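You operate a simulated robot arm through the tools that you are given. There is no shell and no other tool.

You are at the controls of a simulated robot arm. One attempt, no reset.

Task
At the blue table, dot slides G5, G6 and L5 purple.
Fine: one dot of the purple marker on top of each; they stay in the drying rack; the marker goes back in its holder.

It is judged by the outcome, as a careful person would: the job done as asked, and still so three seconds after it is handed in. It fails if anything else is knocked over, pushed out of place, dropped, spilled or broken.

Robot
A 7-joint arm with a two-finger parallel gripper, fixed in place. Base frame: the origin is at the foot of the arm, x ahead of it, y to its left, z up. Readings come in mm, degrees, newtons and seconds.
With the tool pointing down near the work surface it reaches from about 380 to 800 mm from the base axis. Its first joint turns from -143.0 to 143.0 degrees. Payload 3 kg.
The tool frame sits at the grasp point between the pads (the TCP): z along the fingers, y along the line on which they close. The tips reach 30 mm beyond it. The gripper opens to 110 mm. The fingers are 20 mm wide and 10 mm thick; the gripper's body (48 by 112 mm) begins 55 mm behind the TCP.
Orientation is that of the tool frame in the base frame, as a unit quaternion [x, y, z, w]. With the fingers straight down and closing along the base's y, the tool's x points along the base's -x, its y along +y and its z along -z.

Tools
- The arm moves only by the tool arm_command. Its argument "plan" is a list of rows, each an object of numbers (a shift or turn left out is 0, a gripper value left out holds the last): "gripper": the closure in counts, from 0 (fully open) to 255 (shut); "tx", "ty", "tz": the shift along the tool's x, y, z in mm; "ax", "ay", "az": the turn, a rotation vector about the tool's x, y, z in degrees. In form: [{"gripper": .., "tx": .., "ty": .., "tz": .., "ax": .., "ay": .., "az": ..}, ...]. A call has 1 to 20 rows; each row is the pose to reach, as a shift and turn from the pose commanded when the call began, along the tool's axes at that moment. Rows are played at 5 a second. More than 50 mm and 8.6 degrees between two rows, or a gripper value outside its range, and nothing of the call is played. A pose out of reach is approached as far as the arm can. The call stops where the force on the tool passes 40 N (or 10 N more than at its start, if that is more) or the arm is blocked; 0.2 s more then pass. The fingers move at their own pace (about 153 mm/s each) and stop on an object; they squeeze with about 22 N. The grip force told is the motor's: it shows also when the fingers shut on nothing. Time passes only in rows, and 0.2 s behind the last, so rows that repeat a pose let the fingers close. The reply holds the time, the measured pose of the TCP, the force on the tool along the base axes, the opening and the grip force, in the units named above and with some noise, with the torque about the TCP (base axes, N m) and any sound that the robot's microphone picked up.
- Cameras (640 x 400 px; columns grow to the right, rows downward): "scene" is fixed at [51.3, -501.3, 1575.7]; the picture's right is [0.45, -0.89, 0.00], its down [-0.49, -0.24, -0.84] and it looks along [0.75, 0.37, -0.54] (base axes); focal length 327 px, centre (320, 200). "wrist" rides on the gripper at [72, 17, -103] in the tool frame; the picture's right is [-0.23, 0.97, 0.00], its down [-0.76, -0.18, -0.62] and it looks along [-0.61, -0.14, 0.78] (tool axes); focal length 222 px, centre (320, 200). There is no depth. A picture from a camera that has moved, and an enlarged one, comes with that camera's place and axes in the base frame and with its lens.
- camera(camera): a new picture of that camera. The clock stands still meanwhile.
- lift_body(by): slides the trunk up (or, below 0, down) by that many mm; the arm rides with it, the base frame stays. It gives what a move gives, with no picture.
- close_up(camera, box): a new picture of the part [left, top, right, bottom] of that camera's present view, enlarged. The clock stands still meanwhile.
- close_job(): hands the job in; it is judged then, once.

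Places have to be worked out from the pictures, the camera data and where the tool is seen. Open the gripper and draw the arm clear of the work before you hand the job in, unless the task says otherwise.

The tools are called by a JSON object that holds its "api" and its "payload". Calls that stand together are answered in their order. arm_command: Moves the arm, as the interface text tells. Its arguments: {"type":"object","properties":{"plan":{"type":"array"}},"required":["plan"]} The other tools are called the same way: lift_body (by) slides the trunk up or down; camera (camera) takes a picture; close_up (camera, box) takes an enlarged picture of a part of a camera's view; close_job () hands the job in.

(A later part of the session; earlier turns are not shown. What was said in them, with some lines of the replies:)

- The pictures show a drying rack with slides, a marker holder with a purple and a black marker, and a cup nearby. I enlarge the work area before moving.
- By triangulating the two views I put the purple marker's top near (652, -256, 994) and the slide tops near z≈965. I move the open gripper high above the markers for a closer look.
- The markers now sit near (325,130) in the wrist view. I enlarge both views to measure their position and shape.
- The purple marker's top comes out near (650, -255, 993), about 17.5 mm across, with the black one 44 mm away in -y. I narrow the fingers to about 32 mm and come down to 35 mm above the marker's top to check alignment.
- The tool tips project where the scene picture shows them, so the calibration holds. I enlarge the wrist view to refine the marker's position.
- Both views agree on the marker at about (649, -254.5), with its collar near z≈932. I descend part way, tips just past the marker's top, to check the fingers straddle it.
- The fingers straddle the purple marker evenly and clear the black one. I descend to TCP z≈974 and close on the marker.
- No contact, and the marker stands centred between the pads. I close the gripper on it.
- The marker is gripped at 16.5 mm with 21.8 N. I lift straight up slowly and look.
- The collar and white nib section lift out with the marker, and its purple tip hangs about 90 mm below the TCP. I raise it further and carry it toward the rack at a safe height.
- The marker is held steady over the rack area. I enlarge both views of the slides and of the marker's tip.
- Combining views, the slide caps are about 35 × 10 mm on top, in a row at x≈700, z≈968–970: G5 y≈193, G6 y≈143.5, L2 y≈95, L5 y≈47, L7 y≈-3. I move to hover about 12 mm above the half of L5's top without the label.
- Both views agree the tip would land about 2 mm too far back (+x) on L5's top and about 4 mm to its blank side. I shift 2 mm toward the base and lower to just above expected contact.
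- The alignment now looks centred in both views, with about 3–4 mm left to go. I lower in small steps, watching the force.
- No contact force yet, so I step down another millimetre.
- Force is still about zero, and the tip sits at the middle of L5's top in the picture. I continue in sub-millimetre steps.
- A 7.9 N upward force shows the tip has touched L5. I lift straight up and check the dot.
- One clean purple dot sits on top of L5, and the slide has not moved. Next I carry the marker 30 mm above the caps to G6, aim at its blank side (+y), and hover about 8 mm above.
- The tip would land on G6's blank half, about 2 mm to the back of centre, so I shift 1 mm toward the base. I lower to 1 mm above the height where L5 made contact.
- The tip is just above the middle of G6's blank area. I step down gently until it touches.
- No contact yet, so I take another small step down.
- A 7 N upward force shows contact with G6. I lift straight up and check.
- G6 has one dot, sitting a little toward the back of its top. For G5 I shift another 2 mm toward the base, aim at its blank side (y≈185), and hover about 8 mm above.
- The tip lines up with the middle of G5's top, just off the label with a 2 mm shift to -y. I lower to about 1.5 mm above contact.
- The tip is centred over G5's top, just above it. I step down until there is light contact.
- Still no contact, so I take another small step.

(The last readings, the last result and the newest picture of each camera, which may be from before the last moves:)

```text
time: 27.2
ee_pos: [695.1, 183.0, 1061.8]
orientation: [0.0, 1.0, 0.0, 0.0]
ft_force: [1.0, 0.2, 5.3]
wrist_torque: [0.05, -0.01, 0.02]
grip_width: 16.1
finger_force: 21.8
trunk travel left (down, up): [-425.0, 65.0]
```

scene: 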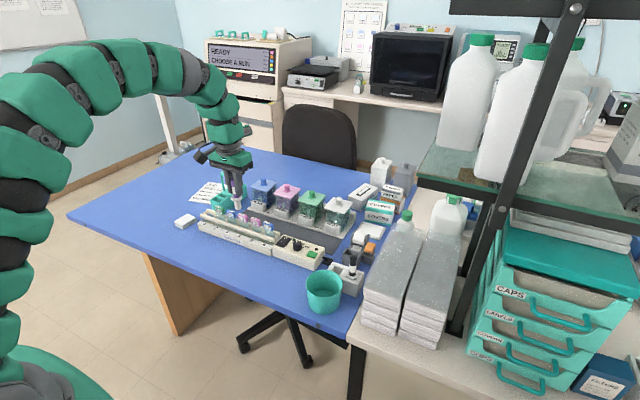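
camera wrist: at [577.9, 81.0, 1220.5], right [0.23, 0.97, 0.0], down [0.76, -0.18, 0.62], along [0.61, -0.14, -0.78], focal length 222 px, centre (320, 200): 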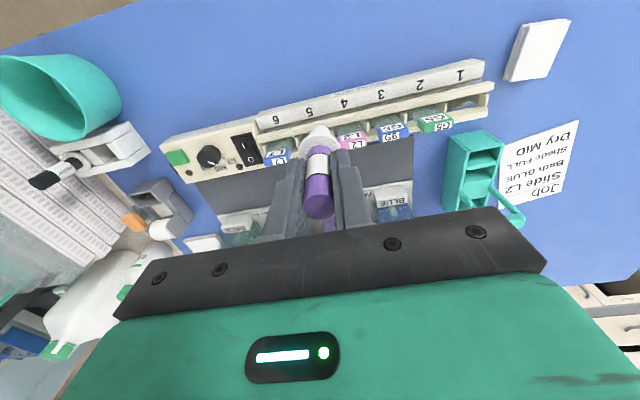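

A 5.3 N upward force shows contact with G5. I lift straight up and check the dots.

{"api": "arm_command", "payload": {"plan": [{"gripper": 255, "tz": -2}, {"tz": -8}, {"tz": -18}, {"tz": -32}, {"tz": -46}, {"tz": -54}, {"tz": -54}]}}

{"api": "close_up", "payload": {"camera": "scene", "box": [200, 190, 280, 240]}}

{"api": "close_up", "payload": {"camera": "wrist", "box": [220, 85, 380, 185]}}

```text
time: 28.8
ee_pos: [694.7, 183.2, 1115.1]
orientation: [0.0, 1.0, 0.0, -0.001]
ft_force: [1.0, -0.2, 0.2]
wrist_torque: [-0.01, 0.01, 0.0]
grip_width: 16.4
finger_force: 22.4
trunk travel left (down, up): [-425.0, 65.0]
```

```text
8.00 times, centred on (240, 215) of scene
camera zoom: at [51.3, -501.3, 1575.7], right [0.45, -0.89, 0.0], down [-0.49, -0.24, -0.84], along [0.75, 0.37, -0.54], focal length 2619 px, centre (960, 80)
```

zoom: 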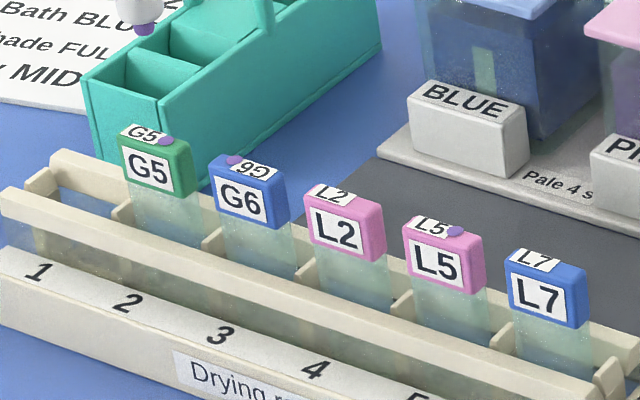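

```text
4.00 times, centred on (300, 135) of wrist
camera zoom: at [623.4, 198.8, 1219.7], right [0.23, 0.97, 0.0], down [0.76, -0.18, 0.62], along [0.61, -0.14, -0.78], focal length 888 px, centre (400, 460)
```

zoom: 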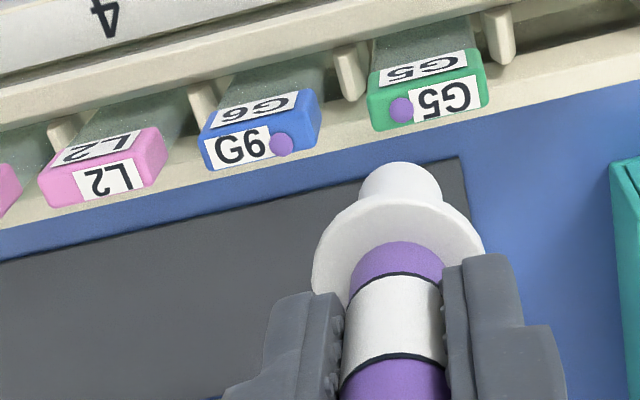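

All three slides carry one purple dot, and the others are untouched. I carry the marker back along the same high path to directly above its holder pocket.

{"api": "arm_command", "payload": {"plan": [{"gripper": 255, "tx": 11, "ty": -20}, {"tx": 22, "ty": -50}, {"tx": 33, "ty": -85}, {"tx": 44.7, "ty": -120}, {"tx": 44.7, "ty": -156}, {"tx": 44.7, "ty": -192}, {"tx": 44.7, "ty": -228}, {"tx": 44.7, "ty": -264}, {"tx": 44.7, "ty": -300}, {"tx": 44.7, "ty": -336}, {"tx": 44.7, "ty": -370}, {"tx": 44.7, "ty": -400}, {"tx": 44.7, "ty": -425}, {"tx": 44.7, "ty": -438}, {"tx": 44.7, "ty": -438}, {"tx": 44.7, "ty": -438, "tz": 20}, {"tx": 44.7, "ty": -438, "tz": 40}, {"tx": 44.7, "ty": -438, "tz": 60}, {"tx": 44.7, "ty": -438, "tz": 60}]}}

{"api": "close_up", "payload": {"camera": "scene", "box": [310, 230, 390, 280]}}

{"api": "close_up", "payload": {"camera": "wrist", "box": [240, 75, 400, 175]}}

```text
time: 32.8
ee_pos: [651.0, -254.3, 1055.9]
orientation: [-0.001, 1.0, 0.001, 0.0]
ft_force: [-0.9, -0.4, -0.4]
wrist_torque: [0.01, 0.02, 0.02]
grip_width: 16.4
finger_force: 21.6
trunk travel left (down, up): [-425.0, 65.0]
```

```text
8.00 times, centred on (350, 255) of scene
camera zoom: at [51.3, -501.3, 1575.7], right [0.45, -0.89, 0.0], down [-0.49, -0.24, -0.84], along [0.75, 0.37, -0.54], focal length 2619 px, centre (80, -240)
```

zoom: 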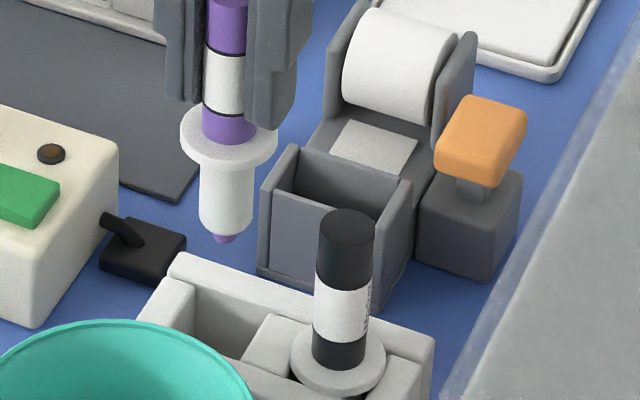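

```text
4.00 times, centred on (320, 125) of wrist
camera zoom: at [578.3, -238.8, 1159.7], right [0.23, 0.97, 0.0], down [0.76, -0.18, 0.62], along [0.61, -0.14, -0.78], focal length 888 px, centre (320, 500)
```

zoom: 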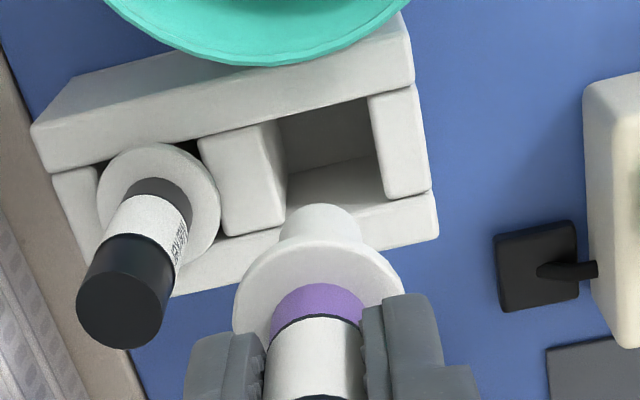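

The pocket is open directly below the nib. I lower the marker until the nib has entered and check the force.

{"api": "arm_command", "payload": {"plan": [{"gripper": 255, "tz": 12}, {"tz": 24}, {"tz": 34}, {"tz": 42}, {"tz": 50}, {"tz": 50}]}}

{"api": "close_up", "payload": {"camera": "scene", "box": [310, 230, 390, 280]}}

{"api": "close_up", "payload": {"camera": "wrist", "box": [240, 75, 400, 175]}}

```text
time: 34.2
ee_pos: [650.3, -254.9, 1005.3]
orientation: [-0.001, 1.0, 0.0, 0.0]
ft_force: [0.6, 0.0, 0.0]
wrist_torque: [0.03, -0.03, -0.01]
grip_width: 16.4
finger_force: 22.0
trunk travel left (down, up): [-425.0, 65.0]
```

```text
8.00 times, centred on (350, 255) of scene
camera zoom: at [51.3, -501.3, 1575.7], right [0.45, -0.89, 0.0], down [-0.49, -0.24, -0.84], along [0.75, 0.37, -0.54], focal length 2619 px, centre (80, -240)
```

zoom: 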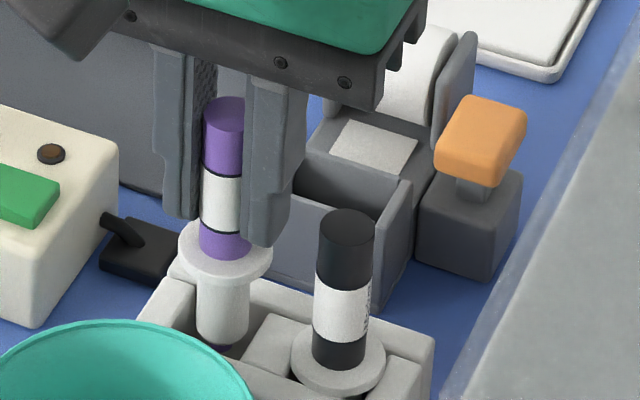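

```text
4.00 times, centred on (320, 125) of wrist
camera zoom: at [578.2, -239.4, 1109.7], right [0.23, 0.97, 0.0], down [0.76, -0.18, 0.62], along [0.61, -0.14, -0.78], focal length 888 px, centre (320, 500)
```

zoom: 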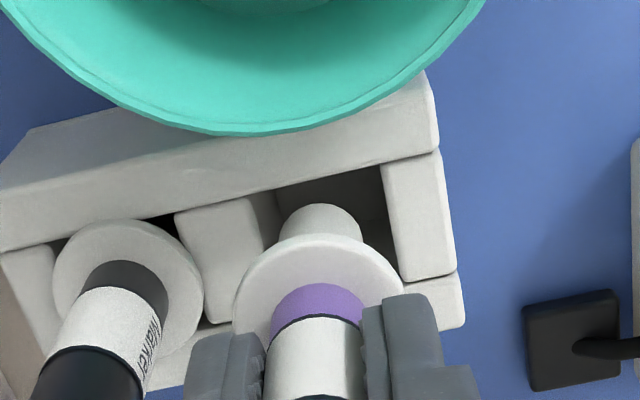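

The nib is inside the pocket without contact. I lower further to about 3 mm above the seated height.

{"api": "arm_command", "payload": {"plan": [{"gripper": 255, "tz": 8}, {"tz": 16}, {"tz": 23}, {"tz": 27.5}, {"tz": 27.5}]}}

```text
time: 35.4
ee_pos: [649.4, -255.5, 978.1]
orientation: [0.001, 1.0, 0.0, 0.001]
ft_force: [-0.5, -0.2, 0.0]
wrist_torque: [-0.03, 0.0, 0.03]
grip_width: 16.2
finger_force: 22.8
trunk travel left (down, up): [-425.0, 65.0]
```

Still free of contact, with 3.2 mm to the original height. I step down until the collar seats.

{"api": "arm_command", "payload": {"plan": [{"gripper": 255, "tz": 0.8}, {"tz": 1.6}, {"tz": 2.2}, {"tz": 2.2}]}}

```text
time: 36.4
ee_pos: [649.4, -254.4, 976.3]
orientation: [0.0, 1.0, 0.0, 0.001]
ft_force: [0.5, -0.1, -0.1]
wrist_torque: [0.0, 0.0, 0.0]
grip_width: 16.3
finger_force: 22.5
trunk travel left (down, up): [-425.0, 65.0]
```

{"api": "arm_command", "payload": {"plan": [{"gripper": 255, "tz": 0.4}, {"tz": 0.9}, {"tz": 0.9}]}}

{"api": "close_up", "payload": {"camera": "scene", "box": [310, 230, 390, 280]}}

{"api": "close_up", "payload": {"camera": "wrist", "box": [240, 85, 400, 185]}}

```text
time: 37.2
ee_pos: [649.9, -256.0, 975.7]
orientation: [0.001, 1.0, 0.0, 0.0]
ft_force: [-0.2, 0.5, -0.5]
wrist_torque: [0.02, -0.04, -0.02]
grip_width: 16.5
finger_force: 21.3
trunk travel left (down, up): [-425.0, 65.0]
```

```text
8.00 times, centred on (350, 255) of scene
camera zoom: at [51.3, -501.3, 1575.7], right [0.45, -0.89, 0.0], down [-0.49, -0.24, -0.84], along [0.75, 0.37, -0.54], focal length 2619 px, centre (80, -240)
```

zoom: 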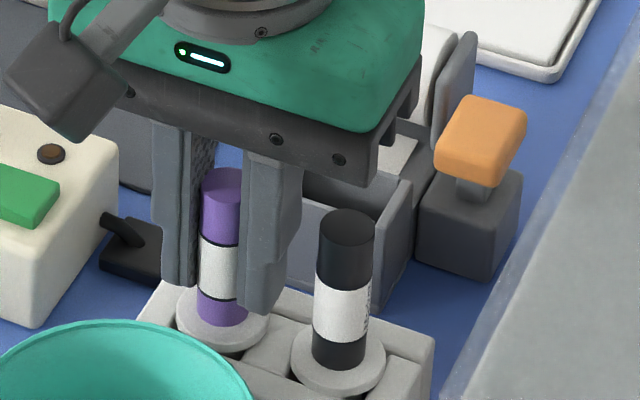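

```text
4.00 times, centred on (320, 135) of wrist
camera zoom: at [578.0, -239.3, 1079.3], right [0.23, 0.97, 0.0], down [0.76, -0.18, 0.62], along [0.61, -0.14, -0.78], focal length 888 px, centre (320, 460)
```

zoom: 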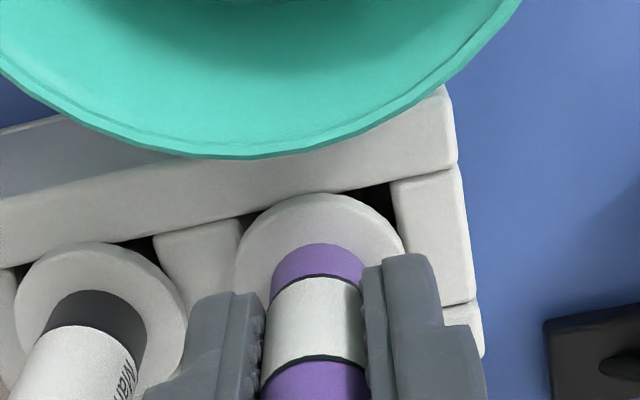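

The collar looks nearly seated but no force is shown yet. I step down a little more to feel it seat.

{"api": "arm_command", "payload": {"plan": [{"gripper": 255, "tz": 0.4}, {"tz": 0.8}, {"tz": 0.8}]}}

```text
time: 38.0
ee_pos: [650.8, -254.0, 974.7]
orientation: [-0.001, 1.0, 0.0, 0.001]
ft_force: [-0.7, 0.1, -0.5]
wrist_torque: [0.0, -0.03, 0.02]
grip_width: 16.2
finger_force: 22.4
trunk travel left (down, up): [-425.0, 65.0]
```

{"api": "arm_command", "payload": {"plan": [{"gripper": 255, "tz": 0.4}, {"tz": 0.8}, {"tz": 0.8}]}}

```text
time: 38.8
ee_pos: [649.4, -254.8, 974.6]
orientation: [0.0, 1.0, 0.0, 0.0]
ft_force: [0.3, -0.3, 6.7]
wrist_torque: [0.03, -0.04, 0.01]
grip_width: 16.2
finger_force: 22.0
trunk travel left (down, up): [-425.0, 65.0]
```

A 6.7 N upward force shows the collar is seated on the holder. I open the fingers gently to about 32 mm, staying clear of the black marker.

{"api": "arm_command", "payload": {"plan": [{"gripper": 212}, {"gripper": 200}, {"gripper": 190}, {"gripper": 181}, {"gripper": 181}, {"gripper": 181}]}}

{"api": "close_up", "payload": {"camera": "wrist", "box": [240, 110, 400, 230]}}

{"api": "close_up", "payload": {"camera": "scene", "box": [310, 230, 390, 280]}}

```text
time: 40.2
ee_pos: [650.4, -253.8, 973.5]
orientation: [0.0, 1.0, 0.0, 0.0]
ft_force: [0.1, 0.1, 0.7]
wrist_torque: [0.04, 0.01, 0.03]
grip_width: 32.1
finger_force: 0.1
trunk travel left (down, up): [-425.0, 65.0]
```

```text
3.33 times, centred on (320, 170) of wrist
camera zoom: at [578.2, -239.0, 1077.8], right [0.23, 0.97, 0.0], down [0.76, -0.18, 0.62], along [0.61, -0.14, -0.78], focal length 740 px, centre (320, 300)
```

zoom: 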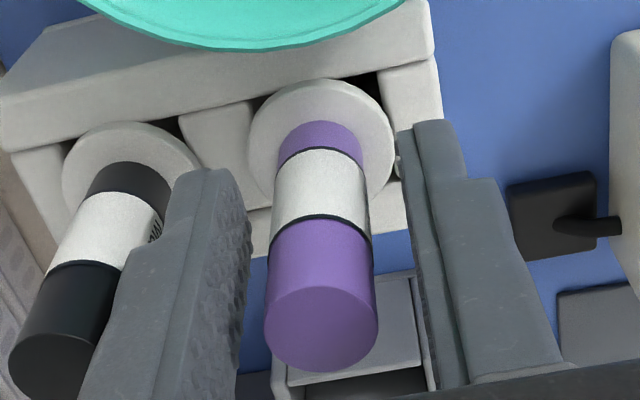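

```text
8.00 times, centred on (350, 255) of scene
camera zoom: at [51.3, -501.3, 1575.7], right [0.45, -0.89, 0.0], down [-0.49, -0.24, -0.84], along [0.75, 0.37, -0.54], focal length 2619 px, centre (80, -240)
```

zoom: 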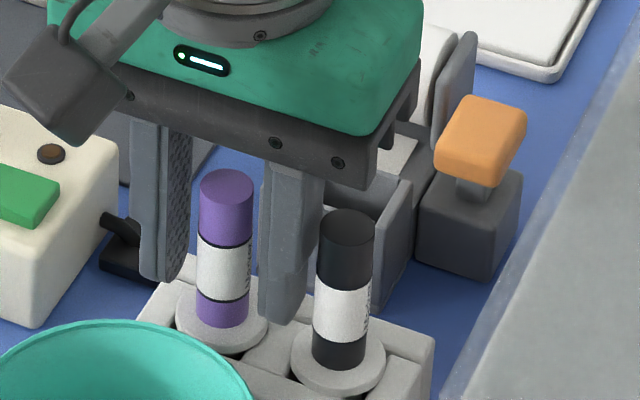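

The marker stands upright and free in its holder between the open fingers. I rise straight up, then draw back toward the start pose and open fully.

{"api": "arm_command", "payload": {"plan": [{"gripper": 181, "tz": -10}, {"tz": -25}, {"tz": -45}, {"tz": -70}, {"tz": -100}, {"tz": -135}, {"tz": -170}, {"tz": -205}, {"tz": -235, "tx": 20}, {"gripper": 100, "tz": -255, "tx": 55, "ty": 15}, {"gripper": 0, "tz": -258, "tx": 95, "ty": 30}, {"gripper": 0, "tz": -258, "tx": 135, "ty": 45}, {"gripper": 0, "tz": -258, "tx": 163, "ty": 49}, {"gripper": 0, "tz": -258, "tx": 163, "ty": 49}]}}

{"api": "camera", "payload": {"camera": "scene"}}

{"api": "close_up", "payload": {"camera": "scene", "box": [190, 190, 286, 250]}}

{"api": "close_up", "payload": {"camera": "scene", "box": [270, 220, 398, 300]}}

```text
time: 43.2
ee_pos: [486.2, -203.9, 1232.2]
orientation: [0.0, 1.0, 0.0, 0.0]
ft_force: [-0.3, -0.3, -0.2]
wrist_torque: [0.0, -0.01, 0.02]
grip_width: 110.3
finger_force: 0.2
trunk travel left (down, up): [-425.0, 65.0]
```

```text
taken
```

scene: 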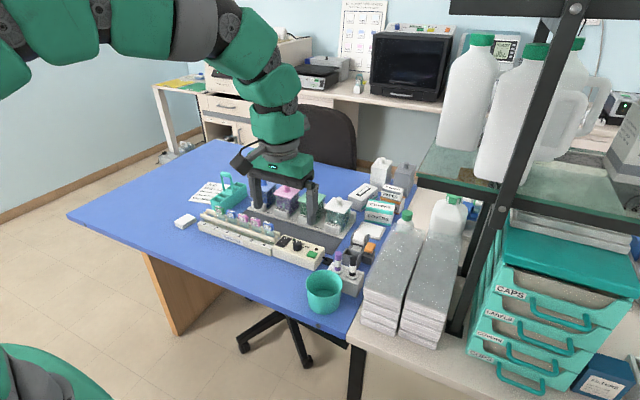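

```text
6.67 times, centred on (238, 220) of scene
camera zoom: at [51.3, -501.3, 1575.7], right [0.45, -0.89, 0.0], down [-0.49, -0.24, -0.84], along [0.75, 0.37, -0.54], focal length 2182 px, centre (867, 67)
```

zoom: 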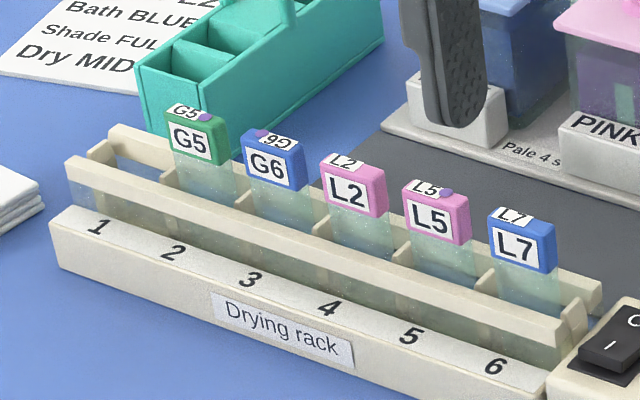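

```text
5.00 times, centred on (334, 260) of scene
camera zoom: at [51.3, -501.3, 1575.7], right [0.45, -0.89, 0.0], down [-0.49, -0.24, -0.84], along [0.75, 0.37, -0.54], focal length 1637 px, centre (250, -100)
```

zoom: 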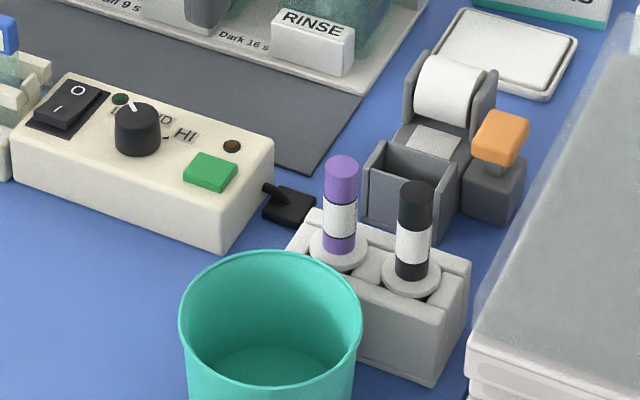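

G5, G6 and L5 each show one purple dot on top and are still in the rack. The marker is back upright in its holder, nothing else has moved, and the arm is clear with the gripper open, so I hand in the job.

{"api": "close_job", "payload": {}}

```text
The job is handed in.
```

Slides G5, G6 and L5 each have one purple dot on top, and all three are still in the drying rack. The G6 dot sits a little toward the back edge of its top; the other two are close to centred front to back.

The purple marker is back upright in its holder. The last pictures show nothing else moved, and the arm is clear with the gripper open. The job has been handed in; no verdict came back with it.
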